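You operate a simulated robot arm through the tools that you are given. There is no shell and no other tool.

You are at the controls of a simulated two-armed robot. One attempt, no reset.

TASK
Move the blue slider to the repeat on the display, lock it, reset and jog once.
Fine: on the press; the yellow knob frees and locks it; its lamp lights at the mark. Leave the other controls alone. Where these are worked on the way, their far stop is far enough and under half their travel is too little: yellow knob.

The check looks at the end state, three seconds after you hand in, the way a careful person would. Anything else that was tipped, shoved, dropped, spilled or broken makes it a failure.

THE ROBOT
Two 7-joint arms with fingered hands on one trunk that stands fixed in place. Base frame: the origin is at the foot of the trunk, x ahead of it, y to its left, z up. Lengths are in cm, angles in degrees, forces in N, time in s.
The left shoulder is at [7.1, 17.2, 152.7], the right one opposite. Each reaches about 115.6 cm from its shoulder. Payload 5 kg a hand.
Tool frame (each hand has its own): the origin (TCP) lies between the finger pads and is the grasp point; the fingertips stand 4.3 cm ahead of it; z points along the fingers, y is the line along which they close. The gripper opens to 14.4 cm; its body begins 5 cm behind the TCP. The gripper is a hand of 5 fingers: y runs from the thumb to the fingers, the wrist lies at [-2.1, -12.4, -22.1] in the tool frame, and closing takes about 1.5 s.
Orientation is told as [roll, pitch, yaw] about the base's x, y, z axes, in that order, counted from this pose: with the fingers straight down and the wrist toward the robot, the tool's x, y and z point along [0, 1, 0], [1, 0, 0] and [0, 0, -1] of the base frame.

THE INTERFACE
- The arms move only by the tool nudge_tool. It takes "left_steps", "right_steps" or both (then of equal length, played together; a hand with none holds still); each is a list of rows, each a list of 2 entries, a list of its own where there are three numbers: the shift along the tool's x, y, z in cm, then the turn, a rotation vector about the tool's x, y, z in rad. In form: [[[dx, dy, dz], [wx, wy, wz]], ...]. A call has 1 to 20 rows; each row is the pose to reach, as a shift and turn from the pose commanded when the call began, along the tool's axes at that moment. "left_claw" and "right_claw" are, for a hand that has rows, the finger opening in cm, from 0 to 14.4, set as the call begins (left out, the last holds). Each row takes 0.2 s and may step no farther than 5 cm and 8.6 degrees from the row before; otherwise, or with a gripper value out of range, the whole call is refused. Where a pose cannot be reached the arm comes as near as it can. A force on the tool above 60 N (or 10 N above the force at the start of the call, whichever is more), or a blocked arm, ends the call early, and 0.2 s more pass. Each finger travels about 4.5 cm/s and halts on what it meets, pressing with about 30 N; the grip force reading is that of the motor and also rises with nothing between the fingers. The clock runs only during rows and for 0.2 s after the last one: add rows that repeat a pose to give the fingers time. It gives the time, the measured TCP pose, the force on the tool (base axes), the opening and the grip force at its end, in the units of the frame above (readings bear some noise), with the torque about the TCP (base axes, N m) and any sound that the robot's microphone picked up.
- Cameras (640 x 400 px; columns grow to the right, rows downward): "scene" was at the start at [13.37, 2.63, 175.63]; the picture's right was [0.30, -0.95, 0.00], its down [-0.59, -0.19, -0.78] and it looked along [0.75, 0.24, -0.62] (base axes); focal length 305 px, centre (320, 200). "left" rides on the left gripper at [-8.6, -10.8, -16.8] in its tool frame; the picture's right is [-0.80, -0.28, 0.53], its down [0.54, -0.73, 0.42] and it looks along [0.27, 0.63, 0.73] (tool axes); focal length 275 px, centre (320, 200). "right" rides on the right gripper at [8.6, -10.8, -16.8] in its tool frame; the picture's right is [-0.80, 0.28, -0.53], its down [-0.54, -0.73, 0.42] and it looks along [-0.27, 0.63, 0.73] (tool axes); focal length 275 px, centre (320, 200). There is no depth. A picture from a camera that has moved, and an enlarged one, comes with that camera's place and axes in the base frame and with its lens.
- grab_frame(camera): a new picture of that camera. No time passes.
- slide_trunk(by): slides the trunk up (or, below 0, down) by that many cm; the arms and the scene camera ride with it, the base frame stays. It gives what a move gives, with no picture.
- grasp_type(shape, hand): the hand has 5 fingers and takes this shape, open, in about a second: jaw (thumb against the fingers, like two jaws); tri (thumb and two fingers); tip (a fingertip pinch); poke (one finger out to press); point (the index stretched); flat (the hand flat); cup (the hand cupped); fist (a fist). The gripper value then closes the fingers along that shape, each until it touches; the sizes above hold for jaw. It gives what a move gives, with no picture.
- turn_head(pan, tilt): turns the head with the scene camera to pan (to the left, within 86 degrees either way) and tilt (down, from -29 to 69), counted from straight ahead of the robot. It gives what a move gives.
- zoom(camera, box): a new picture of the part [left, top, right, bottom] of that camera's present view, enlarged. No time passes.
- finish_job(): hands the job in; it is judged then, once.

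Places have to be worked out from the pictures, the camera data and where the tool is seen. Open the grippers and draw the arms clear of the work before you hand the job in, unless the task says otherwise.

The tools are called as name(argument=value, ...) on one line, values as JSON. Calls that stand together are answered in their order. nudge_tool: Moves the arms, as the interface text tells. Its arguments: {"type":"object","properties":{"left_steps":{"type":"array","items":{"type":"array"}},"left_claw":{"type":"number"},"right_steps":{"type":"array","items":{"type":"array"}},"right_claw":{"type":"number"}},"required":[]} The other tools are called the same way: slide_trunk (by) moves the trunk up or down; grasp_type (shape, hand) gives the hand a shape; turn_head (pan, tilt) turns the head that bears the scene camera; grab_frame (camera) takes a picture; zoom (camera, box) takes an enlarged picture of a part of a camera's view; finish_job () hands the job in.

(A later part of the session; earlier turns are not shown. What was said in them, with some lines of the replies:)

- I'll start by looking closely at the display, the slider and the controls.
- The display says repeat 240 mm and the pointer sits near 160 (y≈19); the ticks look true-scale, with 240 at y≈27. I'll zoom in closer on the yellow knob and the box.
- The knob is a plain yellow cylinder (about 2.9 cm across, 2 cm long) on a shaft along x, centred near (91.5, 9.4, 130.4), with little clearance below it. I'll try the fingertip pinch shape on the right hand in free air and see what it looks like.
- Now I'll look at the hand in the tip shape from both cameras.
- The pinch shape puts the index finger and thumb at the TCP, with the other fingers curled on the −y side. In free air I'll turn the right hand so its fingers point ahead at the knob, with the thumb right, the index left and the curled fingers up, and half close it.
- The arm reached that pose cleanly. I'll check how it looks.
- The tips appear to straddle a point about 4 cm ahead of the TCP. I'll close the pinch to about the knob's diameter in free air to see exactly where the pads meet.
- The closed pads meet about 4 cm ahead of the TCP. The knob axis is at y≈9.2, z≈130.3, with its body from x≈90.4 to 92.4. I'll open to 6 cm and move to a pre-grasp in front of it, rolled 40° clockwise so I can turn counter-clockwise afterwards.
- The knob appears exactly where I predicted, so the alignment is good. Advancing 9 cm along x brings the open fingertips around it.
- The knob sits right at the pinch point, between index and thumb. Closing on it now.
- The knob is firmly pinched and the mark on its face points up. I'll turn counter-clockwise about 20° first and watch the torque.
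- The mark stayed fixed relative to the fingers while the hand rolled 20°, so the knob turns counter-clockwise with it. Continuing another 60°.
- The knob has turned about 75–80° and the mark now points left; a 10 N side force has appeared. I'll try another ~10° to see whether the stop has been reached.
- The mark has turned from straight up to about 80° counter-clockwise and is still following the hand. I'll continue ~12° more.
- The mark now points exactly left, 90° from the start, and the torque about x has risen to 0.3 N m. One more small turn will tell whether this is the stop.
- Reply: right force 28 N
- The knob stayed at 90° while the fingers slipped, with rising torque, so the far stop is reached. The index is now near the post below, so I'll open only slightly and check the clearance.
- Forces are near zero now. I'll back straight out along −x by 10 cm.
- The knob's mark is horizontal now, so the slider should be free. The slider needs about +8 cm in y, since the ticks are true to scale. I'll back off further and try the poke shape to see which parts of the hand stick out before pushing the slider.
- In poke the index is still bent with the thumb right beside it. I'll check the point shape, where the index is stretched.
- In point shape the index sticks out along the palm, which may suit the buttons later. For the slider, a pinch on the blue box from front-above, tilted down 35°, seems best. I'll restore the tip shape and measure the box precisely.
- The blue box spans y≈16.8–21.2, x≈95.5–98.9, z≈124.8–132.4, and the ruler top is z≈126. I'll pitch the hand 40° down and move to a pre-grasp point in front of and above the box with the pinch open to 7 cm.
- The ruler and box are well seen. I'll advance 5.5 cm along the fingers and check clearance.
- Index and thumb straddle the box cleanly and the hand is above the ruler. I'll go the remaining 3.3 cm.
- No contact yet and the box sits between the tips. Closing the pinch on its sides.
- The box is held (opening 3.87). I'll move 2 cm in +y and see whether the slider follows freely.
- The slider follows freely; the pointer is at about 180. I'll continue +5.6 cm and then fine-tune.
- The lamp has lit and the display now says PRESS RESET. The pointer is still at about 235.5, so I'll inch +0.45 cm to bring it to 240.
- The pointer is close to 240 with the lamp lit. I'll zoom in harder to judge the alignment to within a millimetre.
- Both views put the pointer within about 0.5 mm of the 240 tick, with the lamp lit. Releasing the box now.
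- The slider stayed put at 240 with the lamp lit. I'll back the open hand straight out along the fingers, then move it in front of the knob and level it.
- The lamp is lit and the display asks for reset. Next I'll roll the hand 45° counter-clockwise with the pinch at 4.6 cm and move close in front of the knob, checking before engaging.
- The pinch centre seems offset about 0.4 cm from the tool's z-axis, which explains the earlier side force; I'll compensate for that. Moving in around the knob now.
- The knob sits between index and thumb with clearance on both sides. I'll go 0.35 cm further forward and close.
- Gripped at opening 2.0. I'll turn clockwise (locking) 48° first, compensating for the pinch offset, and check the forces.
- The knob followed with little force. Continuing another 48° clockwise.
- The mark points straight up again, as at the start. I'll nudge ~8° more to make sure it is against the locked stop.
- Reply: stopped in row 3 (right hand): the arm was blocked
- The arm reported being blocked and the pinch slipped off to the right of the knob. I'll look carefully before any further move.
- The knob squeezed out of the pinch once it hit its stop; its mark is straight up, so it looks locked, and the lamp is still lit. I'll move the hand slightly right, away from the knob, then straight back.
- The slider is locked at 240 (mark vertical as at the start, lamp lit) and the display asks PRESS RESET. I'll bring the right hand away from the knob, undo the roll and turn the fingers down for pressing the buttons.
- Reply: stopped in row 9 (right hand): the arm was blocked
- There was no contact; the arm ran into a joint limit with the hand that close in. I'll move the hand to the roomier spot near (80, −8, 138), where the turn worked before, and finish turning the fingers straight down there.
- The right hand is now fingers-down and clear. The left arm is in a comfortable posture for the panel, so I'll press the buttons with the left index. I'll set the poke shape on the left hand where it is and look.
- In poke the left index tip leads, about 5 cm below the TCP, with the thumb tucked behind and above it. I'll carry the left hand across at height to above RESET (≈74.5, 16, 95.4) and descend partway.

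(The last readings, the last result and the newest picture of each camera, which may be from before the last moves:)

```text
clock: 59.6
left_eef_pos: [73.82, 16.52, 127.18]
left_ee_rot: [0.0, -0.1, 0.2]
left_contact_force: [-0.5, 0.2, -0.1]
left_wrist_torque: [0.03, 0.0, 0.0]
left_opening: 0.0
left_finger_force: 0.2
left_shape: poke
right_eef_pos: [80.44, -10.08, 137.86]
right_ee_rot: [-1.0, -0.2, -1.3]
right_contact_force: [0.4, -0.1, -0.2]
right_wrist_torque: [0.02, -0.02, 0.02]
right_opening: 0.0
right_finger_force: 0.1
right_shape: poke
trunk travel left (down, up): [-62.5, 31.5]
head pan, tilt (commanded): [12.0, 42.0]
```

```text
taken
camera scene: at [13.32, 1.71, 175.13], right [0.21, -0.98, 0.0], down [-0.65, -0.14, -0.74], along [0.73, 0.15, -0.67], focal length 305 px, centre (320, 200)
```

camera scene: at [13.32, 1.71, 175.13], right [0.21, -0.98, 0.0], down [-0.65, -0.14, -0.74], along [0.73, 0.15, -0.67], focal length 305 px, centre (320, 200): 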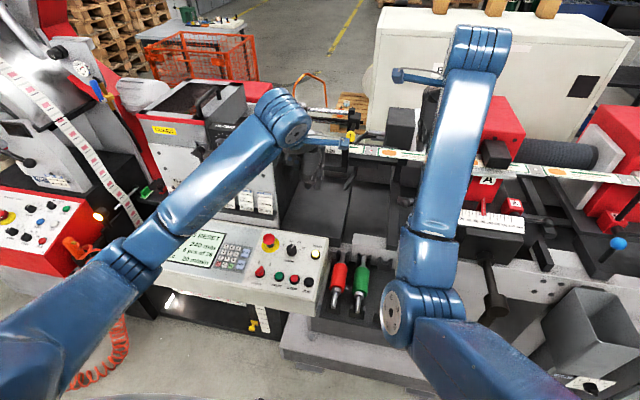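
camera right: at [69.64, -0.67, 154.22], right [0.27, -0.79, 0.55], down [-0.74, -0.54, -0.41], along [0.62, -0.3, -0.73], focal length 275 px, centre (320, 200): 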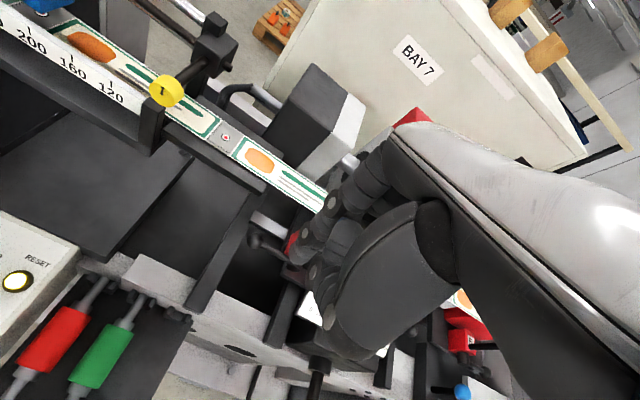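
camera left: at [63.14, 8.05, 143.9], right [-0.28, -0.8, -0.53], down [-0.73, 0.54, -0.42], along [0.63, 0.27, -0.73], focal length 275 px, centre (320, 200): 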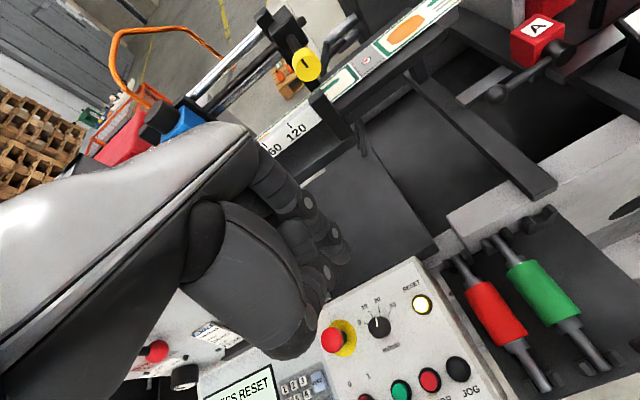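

zoom(camera="left", box=[250, 190, 450, 315])

zoom(camera="scene", box=[240, 120, 360, 270])

grab_frame(camera="right")

```text
3.20 times, centred on (350, 252) of left
camera zoom: at [63.14, 8.05, 143.9], right [-0.28, -0.8, -0.53], down [-0.73, 0.54, -0.42], along [0.63, 0.27, -0.73], focal length 881 px, centre (224, 32)
```

zoom: 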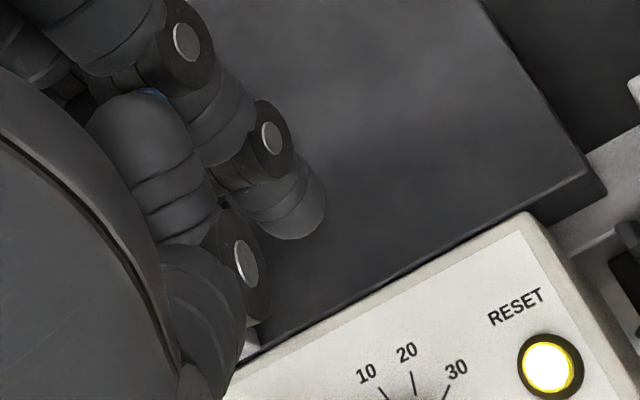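

```text
2.67 times, centred on (300, 195) of scene
camera zoom: at [13.32, 1.71, 175.13], right [0.21, -0.98, 0.0], down [-0.65, -0.14, -0.74], along [0.73, 0.15, -0.67], focal length 813 px, centre (373, 213)
```

zoom: 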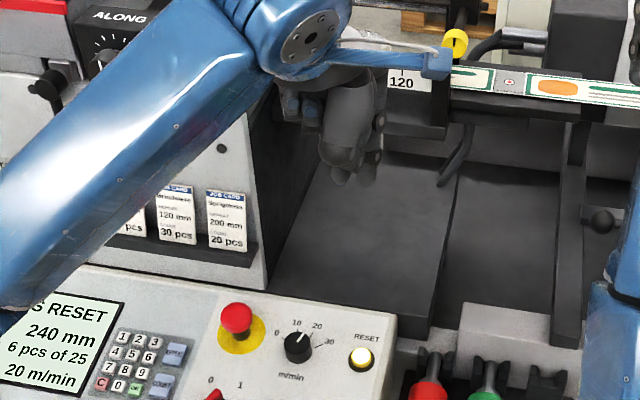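

```text
taken
camera right: at [69.66, -0.91, 154.5], right [0.26, -0.79, 0.55], down [-0.74, -0.53, -0.42], along [0.62, -0.3, -0.72], focal length 275 px, centre (320, 200)
```

right: 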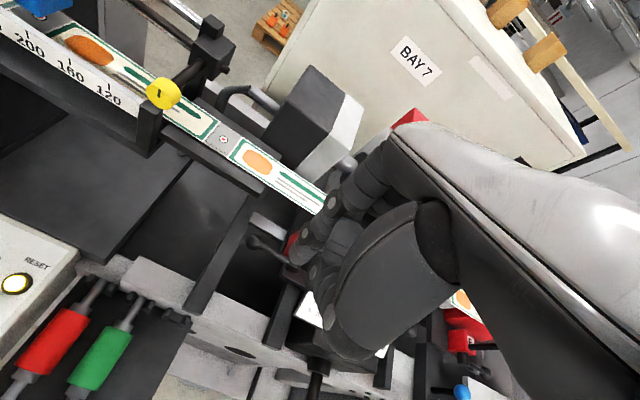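

RESET triangulates to about (74.6, 16.05, 94.8) and JOG to (64.9, 16.1, 93.5). The index tip is at about (−0.5, 0.2, 5.0) in the tool frame. I'll descend until the tip is about 3.5 cm above RESET and check alignment.

nudge_tool(left_steps=[[[0, 0.5, 4.8], [0, 0, 0]], [[0, 0.55, 9.6], [0, 0, 0]], [[0, 0.55, 14.4], [0, 0, 0]], [[0, 0.55, 19.2], [0, 0, 0]], [[0, 0.55, 22], [0, 0, 0]], [[0, 0.55, 23.7], [0, 0, 0]], [[0, 0.55, 23.7], [0, 0, 0]]])

grab_frame(camera="left")

zoom(camera="scene", box=[240, 180, 360, 280])

zoom(camera="right", box=[0, 200, 160, 300])

```text
clock: 61.2
left_eef_pos: [74.69, 16.71, 103.31]
left_ee_rot: [0.0, 0.0, 0.1]
left_contact_force: [-0.5, 0.3, 0.2]
left_wrist_torque: [-0.01, 0.01, 0.02]
left_opening: 0.0
left_finger_force: 0.0
left_shape: poke
right_eef_pos: [80.52, -10.03, 137.92]
right_ee_rot: [-1.2, -0.2, -1.3]
right_contact_force: [-0.9, 0.9, 0.4]
right_wrist_torque: [-0.01, 0.02, 0.04]
right_opening: 0.01
right_finger_force: 0.1
right_shape: poke
trunk travel left (down, up): [-62.5, 31.5]
head pan, tilt (commanded): [12.0, 42.0]
```

```text
taken
camera left: at [63.93, 8.14, 120.05], right [-0.28, -0.8, -0.53], down [-0.73, 0.54, -0.42], along [0.63, 0.27, -0.73], focal length 275 px, centre (320, 200)
```

left: 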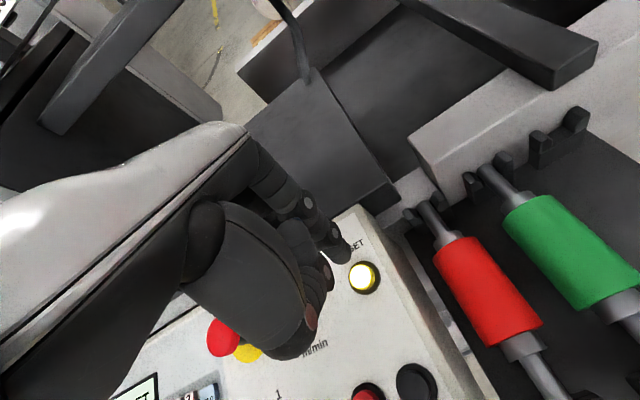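

```text
4.00 times, centred on (300, 230) of scene
camera zoom: at [13.36, 1.8, 175.12], right [0.21, -0.98, 0.0], down [-0.65, -0.14, -0.74], along [0.73, 0.15, -0.67], focal length 1220 px, centre (400, 80)
```

zoom: 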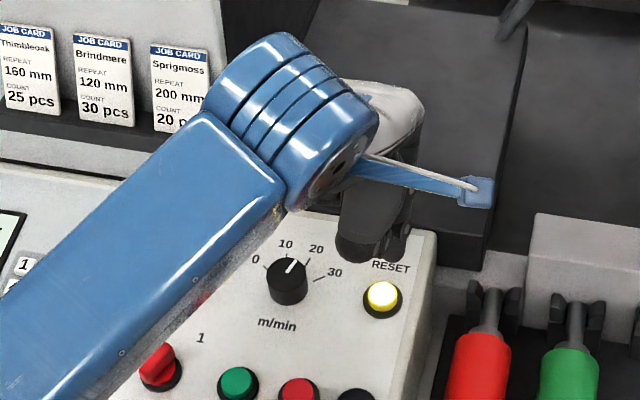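

```text
4.00 times, centred on (80, 250) of right
camera zoom: at [69.7, -0.82, 154.48], right [0.26, -0.79, 0.55], down [-0.74, -0.53, -0.41], along [0.62, -0.3, -0.72], focal length 1101 px, centre (1280, 0)
```

zoom: 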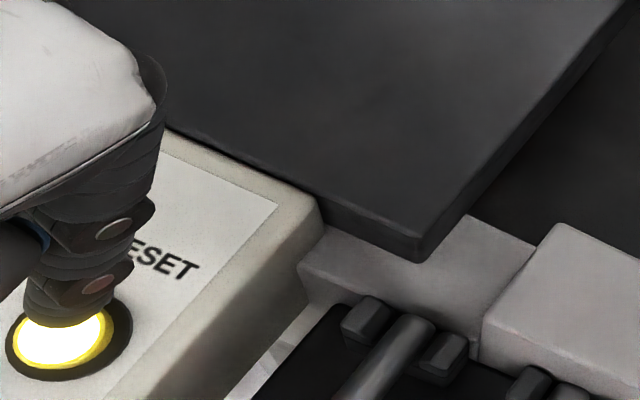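

zoom(camera="left", box=[300, 220, 396, 280])

zoom(camera="scene", box=[310, 215, 358, 265])

zoom(camera="right", box=[0, 240, 64, 310])

```text
6.67 times, centred on (348, 250) of left
camera zoom: at [63.93, 8.14, 120.05], right [-0.28, -0.8, -0.53], down [-0.73, 0.54, -0.42], along [0.63, 0.27, -0.73], focal length 1835 px, centre (133, -133)
```

zoom: 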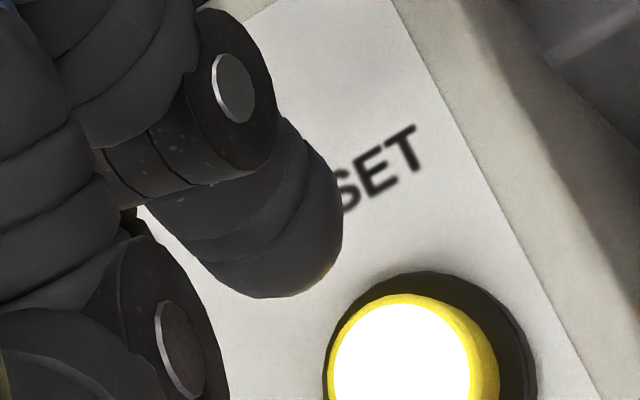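

```text
8.00 times, centred on (334, 240) of scene
camera zoom: at [13.36, 1.8, 175.12], right [0.21, -0.98, 0.0], down [-0.65, -0.14, -0.74], along [0.73, 0.15, -0.67], focal length 2439 px, centre (208, -120)
```

zoom: 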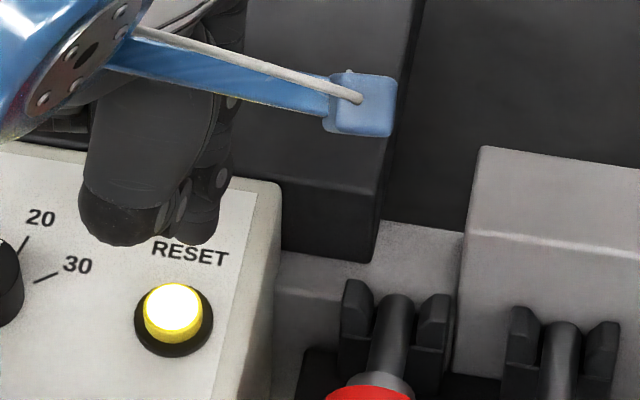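

```text
5.71 times, centred on (32, 275) of right
camera zoom: at [69.7, -0.82, 154.48], right [0.26, -0.79, 0.55], down [-0.74, -0.53, -0.41], along [0.62, -0.3, -0.72], focal length 1573 px, centre (1966, -229)
```

zoom: 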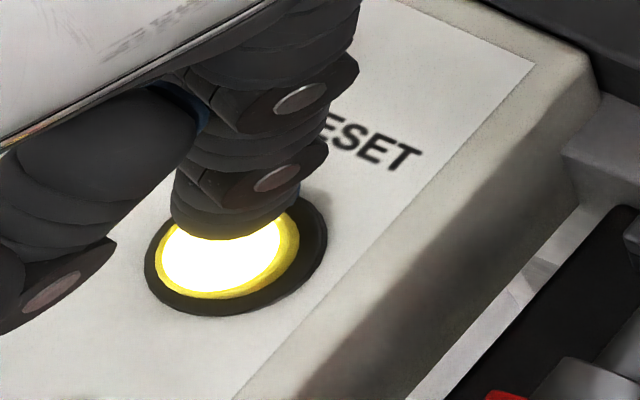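

I need to see whether the thumb tip might reach the panel before the index presses. Looking at it from the side.

zoom(camera="left", box=[240, 200, 400, 370])

zoom(camera="right", box=[0, 200, 128, 310])

```text
2.35 times, centred on (320, 285) of left
camera zoom: at [63.93, 8.14, 120.05], right [-0.28, -0.8, -0.53], down [-0.73, 0.54, -0.42], along [0.63, 0.27, -0.73], focal length 648 px, centre (320, 0)
```

zoom: 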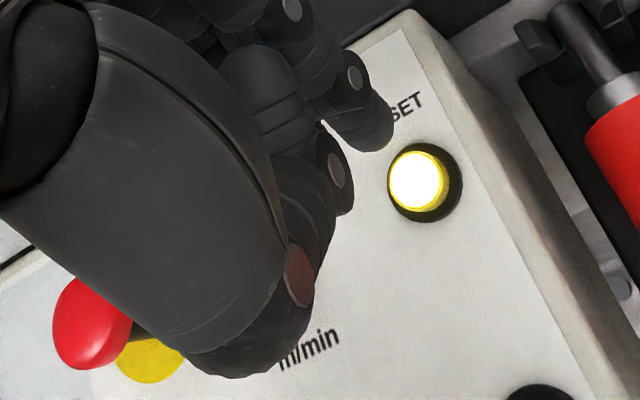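

```text
3.64 times, centred on (64, 255) of right
camera zoom: at [69.7, -0.82, 154.48], right [0.26, -0.79, 0.55], down [-0.74, -0.53, -0.41], along [0.62, -0.3, -0.72], focal length 1001 px, centre (1251, 0)
```

zoom: 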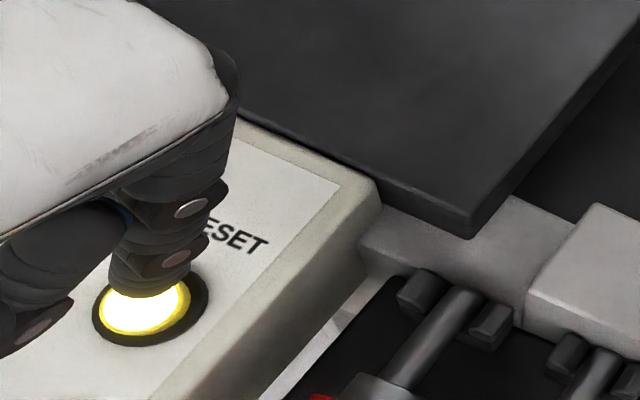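

The thumb's lowest part is about 10 cm higher than the index tip, so it is no issue. Averaging the views, the tip is about 0.6 cm too far in +x and 0.4 cm too far in −y of RESET; I'll correct that and come down to about 1 cm above the cap.

nudge_tool(left_steps=[[[0.4, -0.6, 0], [0, 0, 0]], [[0.4, -0.6, 1.3], [0, 0, 0]], [[0.4, -0.6, 2.3], [0, 0, 0]], [[0.4, -0.6, 2.3], [0, 0, 0]]])

zoom(camera="left", box=[300, 220, 396, 280])

zoom(camera="scene", box=[310, 215, 358, 265])

zoom(camera="right", box=[0, 240, 64, 310])

```text
clock: 62.2
left_eef_pos: [73.84, 17.13, 101.01]
left_ee_rot: [0.0, 0.1, 0.1]
left_contact_force: [0.8, 0.3, 0.3]
left_wrist_torque: [0.01, 0.03, 0.02]
left_opening: 0.0
left_finger_force: 0.0
left_shape: poke
right_eef_pos: [80.43, -9.98, 138.04]
right_ee_rot: [-1.2, -0.1, -1.3]
right_contact_force: [-1.0, 0.0, -0.5]
right_wrist_torque: [0.02, 0.0, 0.01]
right_opening: 0.02
right_finger_force: 0.1
right_shape: poke
trunk travel left (down, up): [-62.5, 31.5]
head pan, tilt (commanded): [12.0, 42.0]
```

```text
6.67 times, centred on (348, 250) of left
camera zoom: at [63.13, 8.5, 117.91], right [-0.28, -0.8, -0.53], down [-0.73, 0.54, -0.42], along [0.63, 0.27, -0.73], focal length 1835 px, centre (133, -133)
```

zoom: 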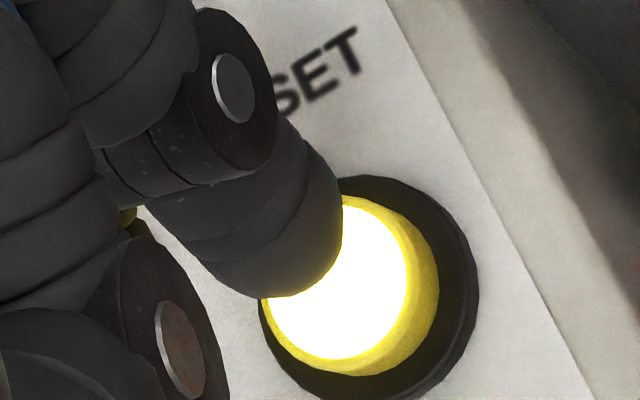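

```text
8.00 times, centred on (334, 240) of scene
camera zoom: at [13.31, 1.79, 175.13], right [0.21, -0.98, 0.0], down [-0.65, -0.14, -0.74], along [0.73, 0.15, -0.67], focal length 2439 px, centre (208, -120)
```

zoom: 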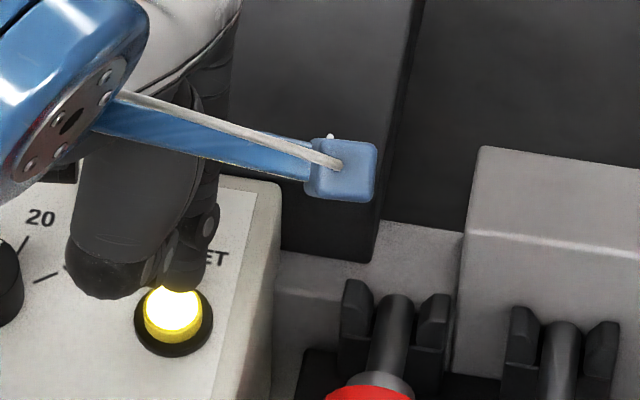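

```text
5.71 times, centred on (32, 275) of right
camera zoom: at [69.66, -0.84, 154.51], right [0.26, -0.79, 0.55], down [-0.74, -0.53, -0.42], along [0.62, -0.3, -0.72], focal length 1573 px, centre (1966, -229)
```

zoom: 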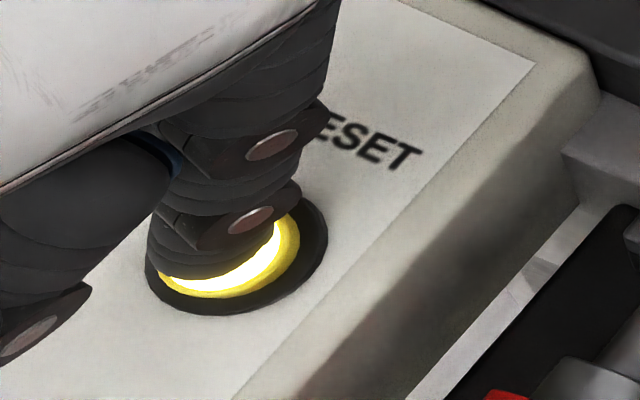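

The three views now agree that the tip is centred over RESET within about 0.3 cm. I'll press down in small steps.

nudge_tool(left_steps=[[[0, 0.1, 0.5], [0, 0, 0]], [[0, 0.1, 0.9], [0, 0, 0]], [[0, 0.1, 1.2], [0, 0, 0]], [[0, 0.1, 1.4], [0, 0, 0]], [[0, 0.1, 1.4], [0, 0, 0]]])

zoom(camera="right", box=[0, 240, 64, 310])

grab_frame(camera="scene")

```text
clock: 63.4
left_eef_pos: [74.12, 16.93, 99.5]
left_ee_rot: [0.0, 0.0, 0.2]
left_contact_force: [0.2, -0.1, -0.1]
left_wrist_torque: [0.03, 0.02, -0.01]
left_opening: 0.0
left_finger_force: 0.1
left_shape: poke
right_eef_pos: [80.55, -10.01, 137.86]
right_ee_rot: [-1.2, -0.1, -1.3]
right_contact_force: [0.6, -0.8, 0.7]
right_wrist_torque: [0.02, -0.04, 0.01]
right_opening: 0.0
right_finger_force: 0.1
right_shape: poke
trunk travel left (down, up): [-62.5, 31.5]
head pan, tilt (commanded): [12.0, 42.0]
```

```text
5.71 times, centred on (32, 275) of right
camera zoom: at [69.68, -0.84, 154.49], right [0.26, -0.79, 0.55], down [-0.74, -0.53, -0.41], along [0.62, -0.3, -0.72], focal length 1573 px, centre (1966, -229)
```

zoom: 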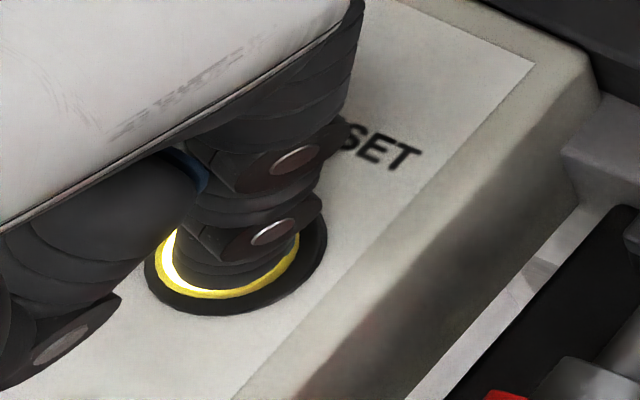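

```text
taken
camera scene: at [13.34, 1.79, 175.12], right [0.21, -0.98, 0.0], down [-0.65, -0.14, -0.74], along [0.73, 0.15, -0.67], focal length 305 px, centre (320, 200)
```

scene: 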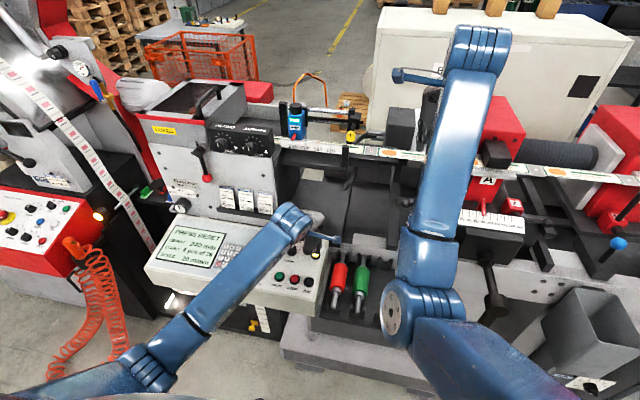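

The tip is over the middle of the cap but there is no contact force yet. Continuing down in 2 mm steps.

nudge_tool(left_steps=[[[0, 0, 0.2], [0, 0, 0]], [[0, 0, 0.4], [0, 0, 0]], [[0, 0, 0.6], [0, 0, 0]], [[0, 0, 0.6], [0, 0, 0]]])

zoom(camera="scene", box=[140, 210, 340, 320])

```text
clock: 64.4
left_eef_pos: [74.02, 17.01, 99.04]
left_ee_rot: [-0.1, 0.0, 0.1]
left_contact_force: [0.5, -0.3, 3.8]
left_wrist_torque: [-0.02, -0.02, -0.02]
left_opening: 0.02
left_finger_force: 0.1
left_shape: poke
right_eef_pos: [80.44, -10.03, 137.96]
right_ee_rot: [-1.1, -0.1, -1.3]
right_contact_force: [0.2, -0.4, 0.1]
right_wrist_torque: [-0.01, -0.04, -0.02]
right_opening: 0.01
right_finger_force: 0.0
right_shape: poke
trunk travel left (down, up): [-62.5, 31.5]
head pan, tilt (commanded): [12.0, 42.0]
heard: click
```

```text
3.20 times, centred on (240, 265) of scene
camera zoom: at [13.33, 1.77, 175.13], right [0.21, -0.98, 0.0], down [-0.65, -0.14, -0.74], along [0.73, 0.15, -0.67], focal length 976 px, centre (576, -8)
```

zoom: 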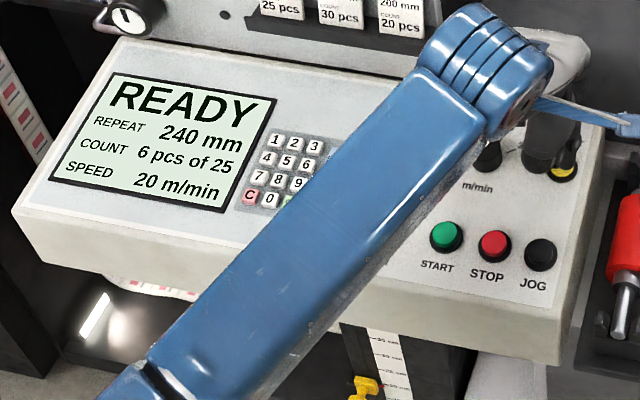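

Click heard and the display shows READY. I'll lift off 4 cm and move over JOG, about 9.7 cm toward the robot.

nudge_tool(left_steps=[[[0, 0, -2], [0, 0, 0]], [[0, 0, -4], [0, 0, 0]], [[0, -4.5, -4], [0, 0, 0]], [[0, -9.2, -4], [0, 0, 0]], [[0.05, -9.7, -3], [0, 0, 0]], [[0.05, -9.7, -1], [0, 0, 0]], [[0.05, -9.7, -1], [0, 0, 0]]])

grab_frame(camera="left")

zoom(camera="scene", box=[260, 220, 340, 300])

grab_frame(camera="scene")

```text
clock: 66.0
left_eef_pos: [63.89, 16.85, 99.87]
left_ee_rot: [-0.1, -0.2, 0.1]
left_contact_force: [-0.3, -0.2, -0.2]
left_wrist_torque: [-0.01, -0.03, 0.03]
left_opening: 0.0
left_finger_force: 0.1
left_shape: poke
right_eef_pos: [80.3, -10.14, 138.05]
right_ee_rot: [-1.2, -0.3, -1.4]
right_contact_force: [-0.4, -0.4, 0.5]
right_wrist_torque: [0.01, -0.03, 0.05]
right_opening: 0.01
right_finger_force: 0.0
right_shape: poke
trunk travel left (down, up): [-62.5, 31.5]
head pan, tilt (commanded): [12.0, 42.0]
```

```text
taken
camera left: at [53.19, 8.37, 116.76], right [-0.28, -0.8, -0.53], down [-0.73, 0.54, -0.42], along [0.63, 0.27, -0.73], focal length 275 px, centre (320, 200)
```

left: 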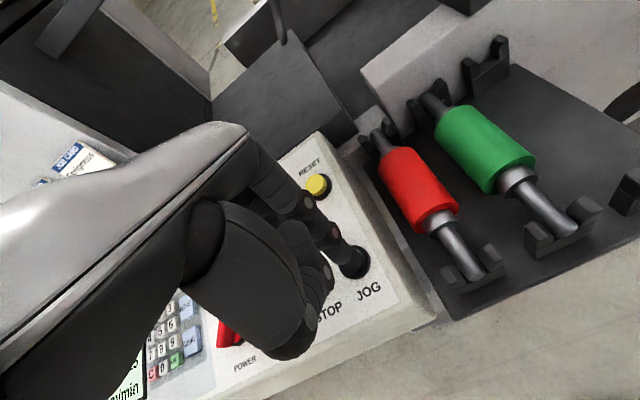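

```text
5.00 times, centred on (300, 260) of scene
camera zoom: at [13.19, 1.78, 175.14], right [0.21, -0.98, 0.0], down [-0.65, -0.14, -0.74], along [0.73, 0.15, -0.67], focal length 1524 px, centre (420, -100)
```

zoom: 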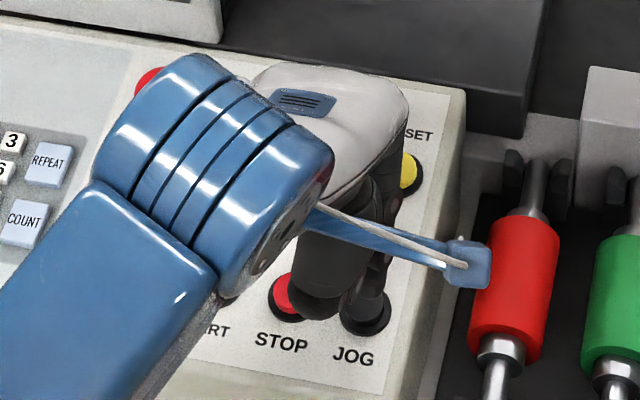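

```text
taken
camera scene: at [13.19, 1.78, 175.14], right [0.21, -0.98, 0.0], down [-0.65, -0.14, -0.74], along [0.73, 0.15, -0.67], focal length 305 px, centre (320, 200)
```

scene: 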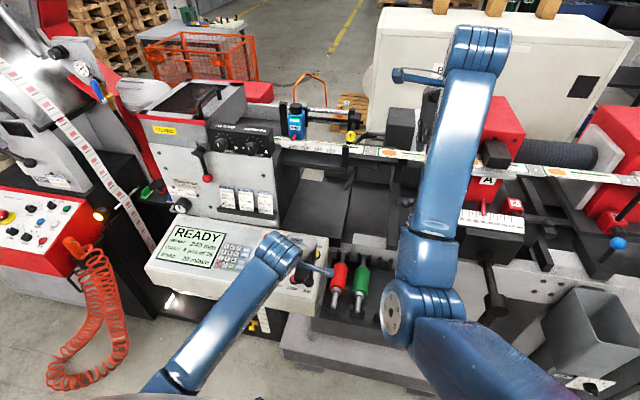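

The RESET lamp has gone out. JOG appears in the left view at the same relative place RESET had when I pressed it, so alignment is good. I'll check the clearance of the other fingers over STOP before pressing.

zoom(camera="left", box=[200, 180, 420, 370])

zoom(camera="scene", box=[290, 240, 340, 300])

grab_frame(camera="right")

```text
2.11 times, centred on (310, 275) of left
camera zoom: at [53.19, 8.37, 116.76], right [-0.28, -0.8, -0.53], down [-0.73, 0.54, -0.42], along [0.63, 0.27, -0.73], focal length 580 px, centre (341, 42)
```

zoom: 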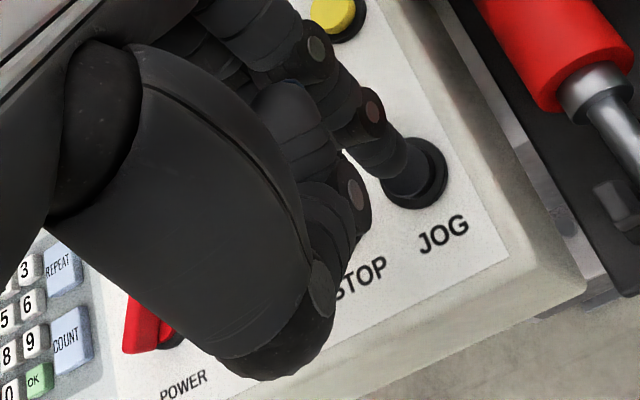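

```text
6.67 times, centred on (315, 270) of scene
camera zoom: at [13.19, 1.78, 175.14], right [0.21, -0.98, 0.0], down [-0.65, -0.14, -0.74], along [0.73, 0.15, -0.67], focal length 2033 px, centre (353, -267)
```

zoom: 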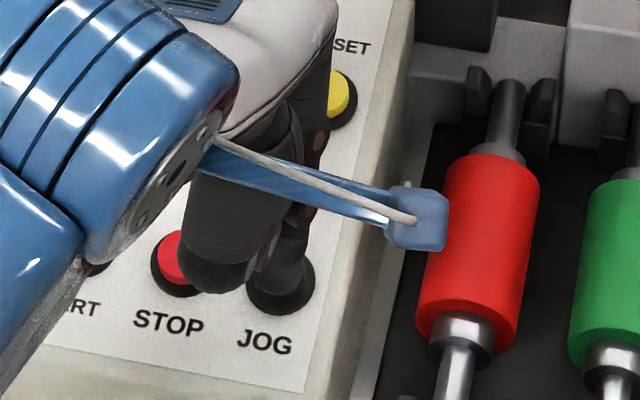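

```text
taken
camera right: at [69.55, -0.84, 154.56], right [0.26, -0.79, 0.55], down [-0.74, -0.53, -0.42], along [0.62, -0.3, -0.72], focal length 275 px, centre (320, 200)
```

right: 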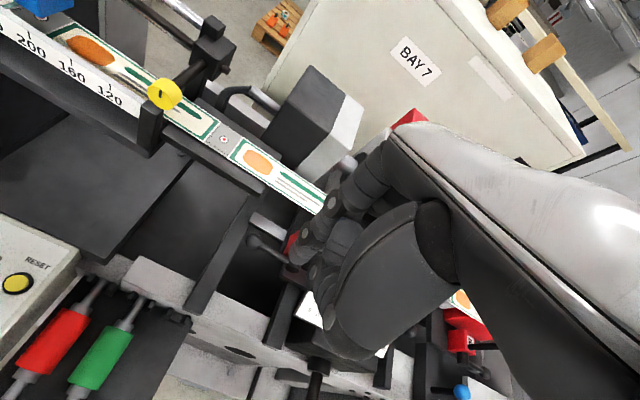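

The thumb and curled fingers stay clear of STOP. I'll do one smooth press on JOG, down about 2.5 cm and straight back up, in a single call so the button is pressed just once and briefly.

nudge_tool(left_steps=[[[0, 0.1, 0.8], [0, 0, 0]], [[0, 0.2, 1.4], [0, 0, 0]], [[0, 0.2, 1.8], [0, 0, 0]], [[0, 0.2, 2.1], [0, 0, 0]], [[0, 0.2, 2.4], [0, 0, 0]], [[0, 0.2, 2.4], [0, 0, 0]], [[0, 0.2, 0], [0, 0, 0]], [[0, 0.2, -3], [0, 0, 0]]])

zoom(camera="scene", box=[140, 210, 340, 320])

grab_frame(camera="left")

```text
clock: 67.8
left_eef_pos: [64.53, 17.0, 103.0]
left_ee_rot: [0.1, 0.0, 0.1]
left_contact_force: [-0.6, -0.7, -0.1]
left_wrist_torque: [-0.01, 0.0, 0.04]
left_opening: 0.03
left_finger_force: 0.1
left_shape: poke
right_eef_pos: [80.48, -10.18, 137.96]
right_ee_rot: [-1.1, -0.3, -1.3]
right_contact_force: [-0.2, -0.4, -0.8]
right_wrist_torque: [0.0, -0.02, 0.04]
right_opening: 0.0
right_finger_force: 0.0
right_shape: poke
trunk travel left (down, up): [-62.5, 31.5]
head pan, tilt (commanded): [12.0, 42.0]
heard: click
```

```text
3.20 times, centred on (240, 265) of scene
camera zoom: at [13.3, 1.72, 175.12], right [0.21, -0.98, 0.0], down [-0.65, -0.14, -0.74], along [0.73, 0.15, -0.67], focal length 976 px, centre (576, -8)
```

zoom: 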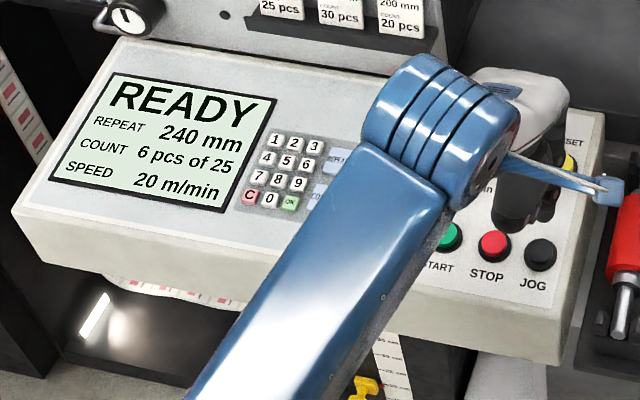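

```text
taken
camera left: at [53.86, 8.37, 119.81], right [-0.28, -0.8, -0.53], down [-0.73, 0.54, -0.42], along [0.63, 0.27, -0.73], focal length 275 px, centre (320, 200)
```

left: 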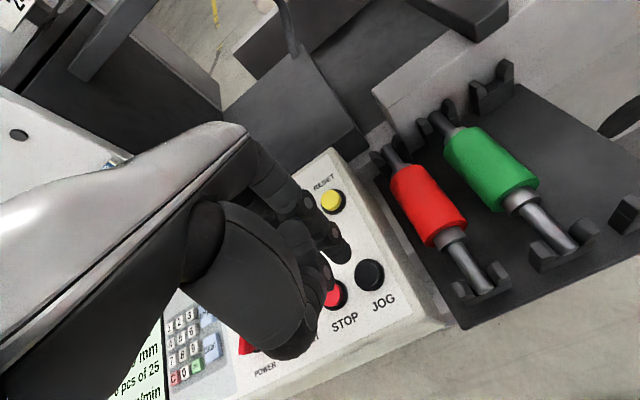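

Click heard from JOG. I'll raise the left hand straight up and return it to its starting side, clear of the work.

nudge_tool(left_steps=[[[0, 0, -4.8], [0, 0, 0]], [[0, 0, -9.6], [0, 0, 0]], [[0, 0, -14.4], [0, 0, 0]], [[0, 0, -19.2], [0, 0, 0]], [[0, 0, -24], [0, 0, 0]], [[0, 0, -28.8], [0, 0, 0]], [[0, 0, -33.6], [0, 0, 0]], [[0, 0, -38.4], [0, 0, 0]], [[0, 0, -43.2], [0, 0, 0]], [[0, 0, -48], [0, 0, 0]], [[4.5, 1, -48], [0, 0, 0]], [[9.0, 2, -48], [0, 0, 0]], [[13.5, 3, -48], [0, 0, 0]], [[18, 4, -48], [0, 0, 0]], [[22.5, 5, -48], [0, 0, 0]], [[27, 6, -48], [0, 0, 0]], [[28.8, 8, -48], [0, 0, 0]]])

turn_head(pan=0, tilt=30)

grab_frame(camera="scene")

grab_frame(camera="left")

zoom(camera="scene", box=[200, 160, 360, 260])

```text
clock: 71.4
left_eef_pos: [72.83, 45.79, 150.8]
left_ee_rot: [0.0, 0.0, 0.0]
left_contact_force: [0.3, 0.1, -0.6]
left_wrist_torque: [0.02, 0.02, 0.0]
left_opening: 0.02
left_finger_force: 0.1
left_shape: poke
right_eef_pos: [80.65, -10.05, 137.94]
right_ee_rot: [-1.0, -0.2, -1.3]
right_contact_force: [-1.4, -0.6, 0.8]
right_wrist_torque: [0.01, 0.03, 0.02]
right_opening: 0.0
right_finger_force: 0.0
right_shape: poke
trunk travel left (down, up): [-62.5, 31.5]
head pan, tilt (commanded): [12.0, 42.0]
```

```text
clock: 72.1
left_eef_pos: [72.67, 45.87, 150.77]
left_ee_rot: [0.0, 0.1, 0.1]
left_contact_force: [0.5, 0.5, 0.2]
left_wrist_torque: [0.01, 0.02, -0.02]
left_opening: 0.0
left_finger_force: 0.1
left_shape: poke
right_eef_pos: [80.59, -10.12, 137.81]
right_ee_rot: [-1.0, -0.2, -1.3]
right_contact_force: [0.6, 0.0, 1.0]
right_wrist_torque: [0.03, 0.0, -0.04]
right_opening: 0.0
right_finger_force: 0.1
right_shape: poke
trunk travel left (down, up): [-62.5, 31.5]
head pan, tilt (commanded): [0.0, 30.0]
```

```text
taken
camera scene: at [14.29, 0.04, 176.94], right [0.0, -1.0, 0.0], down [-0.5, 0.0, -0.87], along [0.87, 0.0, -0.5], focal length 305 px, centre (320, 200)
```

scene: 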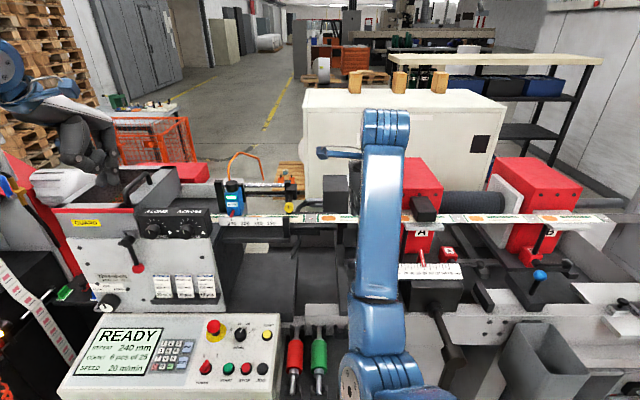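

```text
taken
camera left: at [61.97, 37.18, 167.62], right [-0.28, -0.8, -0.53], down [-0.73, 0.54, -0.42], along [0.63, 0.27, -0.73], focal length 275 px, centre (320, 200)
```

left: 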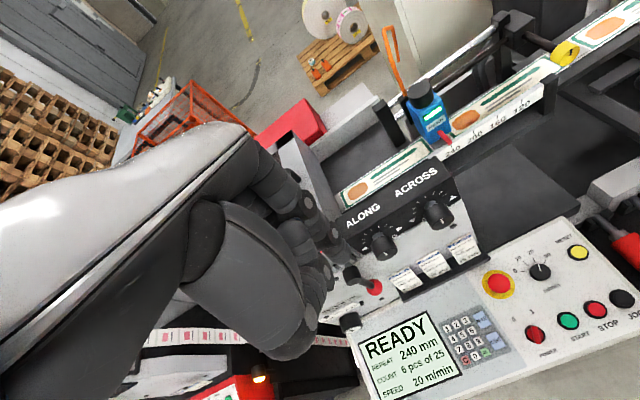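

```text
4.00 times, centred on (280, 210) of scene
camera zoom: at [14.29, 0.04, 176.94], right [0.0, -1.0, 0.0], down [-0.5, 0.0, -0.87], along [0.87, 0.0, -0.5], focal length 1220 px, centre (480, 160)
```

zoom: 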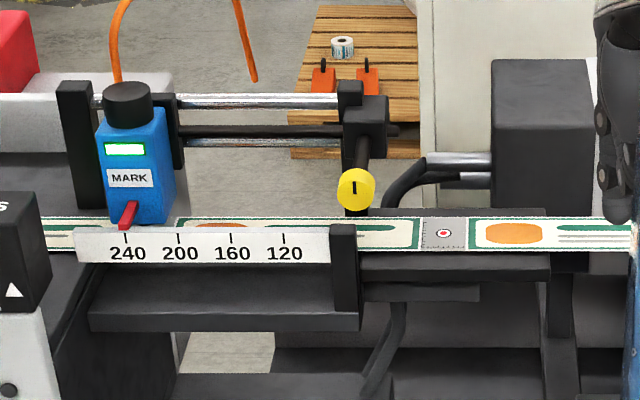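

Everything looks in place. I'll zoom in on the display, buttons and slider to confirm the state after the jog.

zoom(camera="scene", box=[50, 300, 290, 400])

zoom(camera="scene", box=[210, 195, 274, 235])

zoom(camera="scene", box=[272, 195, 304, 215])

zoom(camera="left", box=[360, 20, 600, 170])

```text
2.67 times, centred on (170, 350) of scene
camera zoom: at [14.29, 0.04, 176.94], right [0.0, -1.0, 0.0], down [-0.5, 0.0, -0.87], along [0.87, 0.0, -0.5], focal length 813 px, centre (720, -200)
```

zoom: 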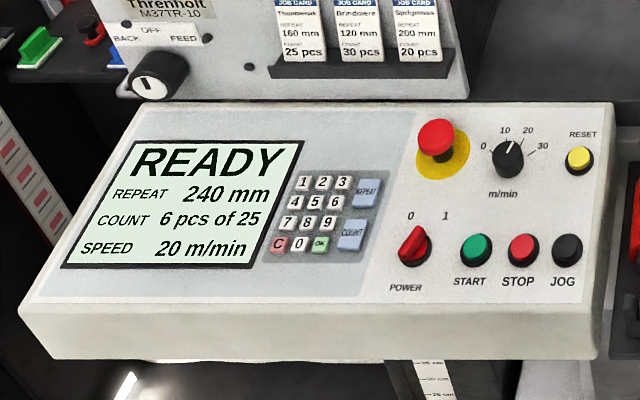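

```text
10.00 times, centred on (242, 215) of scene
camera zoom: at [14.29, 0.04, 176.94], right [0.0, -1.0, 0.0], down [-0.5, 0.0, -0.87], along [0.87, 0.0, -0.5], focal length 3049 px, centre (1100, 50)
```

zoom: 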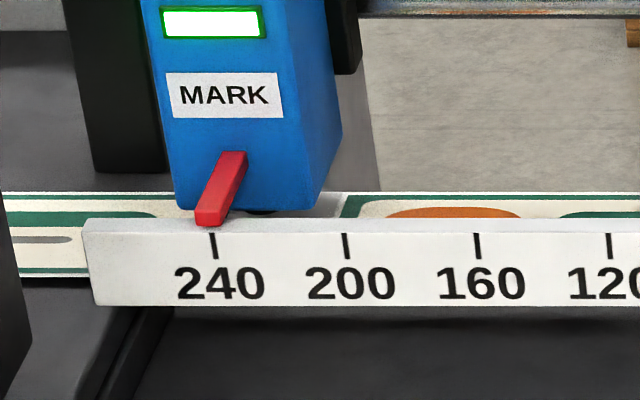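

```text
16.00 times, centred on (288, 205) of scene
camera zoom: at [14.29, 0.04, 176.94], right [0.0, -1.0, 0.0], down [-0.5, 0.0, -0.87], along [0.87, 0.0, -0.5], focal length 4878 px, centre (832, 120)
```

zoom: 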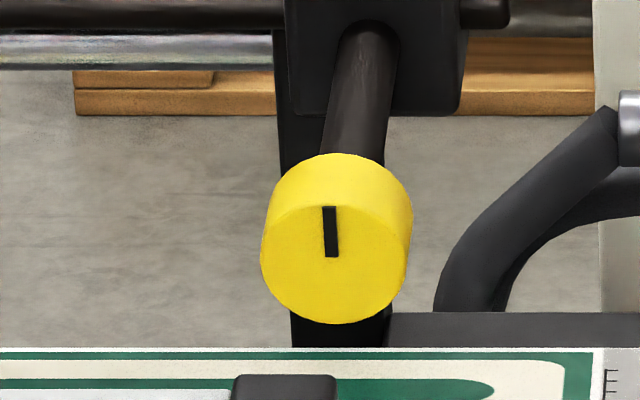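

```text
2.67 times, centred on (480, 95) of left
camera zoom: at [61.97, 37.18, 167.62], right [-0.28, -0.8, -0.53], down [-0.73, 0.54, -0.42], along [0.63, 0.27, -0.73], focal length 734 px, centre (-107, 480)
```

zoom: 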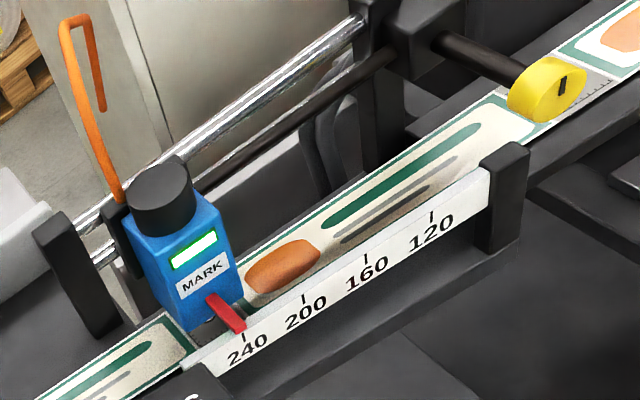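

Slider at 240 with lamp lit, knob mark vertical (locked), display READY, RESET lamp out. Now I'll raise the right hand clear and then open both hands.

nudge_tool(right_steps=[[[-1, -0.5, -3], [0, 0, 0]], [[-2, -1, -6], [0, 0, 0]], [[-3, -2, -9], [0, 0, 0]], [[-4, -2.5, -12], [0, 0, 0]], [[-5, -3, -15], [0, 0, 0]], [[-5, -3, -15], [0, 0, 0]]])

grasp_type(hand="right", shape="jaw")

grasp_type(hand="left", shape="jaw")

grab_frame(camera="scene")

grab_frame(camera="right")

grab_frame(camera="left")

```text
clock: 73.5
left_eef_pos: [72.8, 45.73, 150.89]
left_ee_rot: [0.1, 0.0, 0.1]
left_contact_force: [-0.1, -0.4, 0.2]
left_wrist_torque: [0.01, -0.01, -0.03]
left_opening: 0.01
left_finger_force: 0.0
left_shape: poke
right_eef_pos: [82.06, -13.23, 150.84]
right_ee_rot: [0.1, 0.0, 0.0]
right_contact_force: [-0.5, 0.0, -0.3]
right_wrist_torque: [0.03, -0.04, 0.03]
right_opening: 0.01
right_finger_force: 0.1
right_shape: poke
right hand out of reach, approached as far as the arm can: row 3, 4, 5, 6
trunk travel left (down, up): [-62.5, 31.5]
head pan, tilt (commanded): [0.0, 30.0]
```

```text
clock: 74.4
left_eef_pos: [72.71, 45.76, 150.88]
left_ee_rot: [0.0, 0.0, 0.1]
left_contact_force: [-0.3, -1.3, -0.1]
left_wrist_torque: [-0.04, 0.0, 0.0]
left_opening: 0.02
left_finger_force: 0.0
left_shape: poke
right_eef_pos: [81.96, -13.18, 150.9]
right_ee_rot: [0.0, -0.1, 0.0]
right_contact_force: [0.2, 0.3, 0.5]
right_wrist_torque: [0.02, 0.01, 0.02]
right_opening: 14.37
right_finger_force: 0.1
right_shape: jaw
trunk travel left (down, up): [-62.5, 31.5]
head pan, tilt (commanded): [0.0, 30.0]
```

```text
clock: 75.3
left_eef_pos: [72.74, 45.79, 150.87]
left_ee_rot: [0.0, -0.1, 0.1]
left_contact_force: [0.1, 0.0, 0.0]
left_wrist_torque: [0.0, -0.02, -0.02]
left_opening: 14.4
left_finger_force: 0.1
left_shape: jaw
right_eef_pos: [82.05, -13.11, 151.04]
right_ee_rot: [0.1, -0.1, 0.0]
right_contact_force: [-0.1, 0.2, 0.0]
right_wrist_torque: [0.03, 0.02, 0.0]
right_opening: 14.43
right_finger_force: 0.0
right_shape: jaw
trunk travel left (down, up): [-62.5, 31.5]
head pan, tilt (commanded): [0.0, 30.0]
```

```text
taken
camera scene: at [14.21, 0.05, 176.95], right [0.0, -1.0, 0.0], down [-0.5, 0.0, -0.87], along [0.87, 0.0, -0.5], focal length 305 px, centre (320, 200)
```

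scene: 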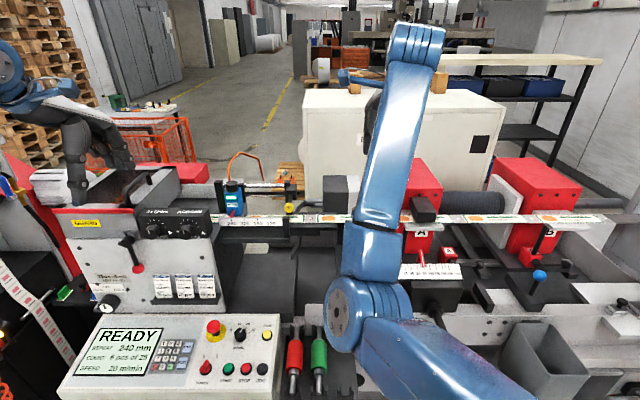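

```text
taken
camera right: at [71.06, -4.57, 167.69], right [0.28, -0.8, 0.53], down [-0.73, -0.54, -0.42], along [0.63, -0.27, -0.73], focal length 275 px, centre (320, 200)
```

right: 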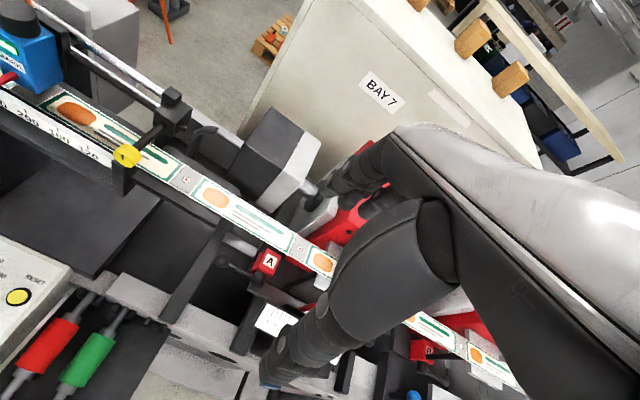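

```text
taken
camera left: at [61.9, 37.22, 167.65], right [-0.28, -0.8, -0.53], down [-0.73, 0.54, -0.42], along [0.63, 0.27, -0.73], focal length 275 px, centre (320, 200)
```

left: 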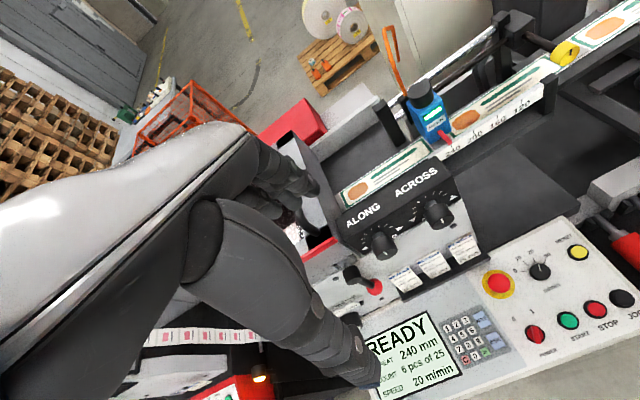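

Both hands are open and clear, the slider sits at 240 with its lamp lit, the yellow knob is locked, and the display shows READY after one reset and one jog. Handing in.

finish_job()

```text
The job is handed in.
```

I moved the blue slider to 240 mm, the repeat on the display, locked it, and pressed RESET and JOG once each. I then handed the job in; no result came back.

- **Slider:** the pointer sits within about 1 mm of the 240 tick, and its lamp is lit.
- **Yellow knob:** I turned it about 90° to its far stop to free the slider, then turned it back. Its mark is upright again, as it was at the start. At the end of that turn the arm was blocked and my grip slipped off the knob. The slider did not move and nothing looks bent.
- **RESET:** I heard a click, the display went from PRESS RESET to READY, and the button lamp went out.
- **JOG:** I heard one click. The display did not change afterwards: still READY, still 6 of 25. The web looked the same too, but a jog of one full repeat would leave it looking that way. So the click is my only sign that it registered.

I touched no other controls. Both hands are open and back near their starting positions.
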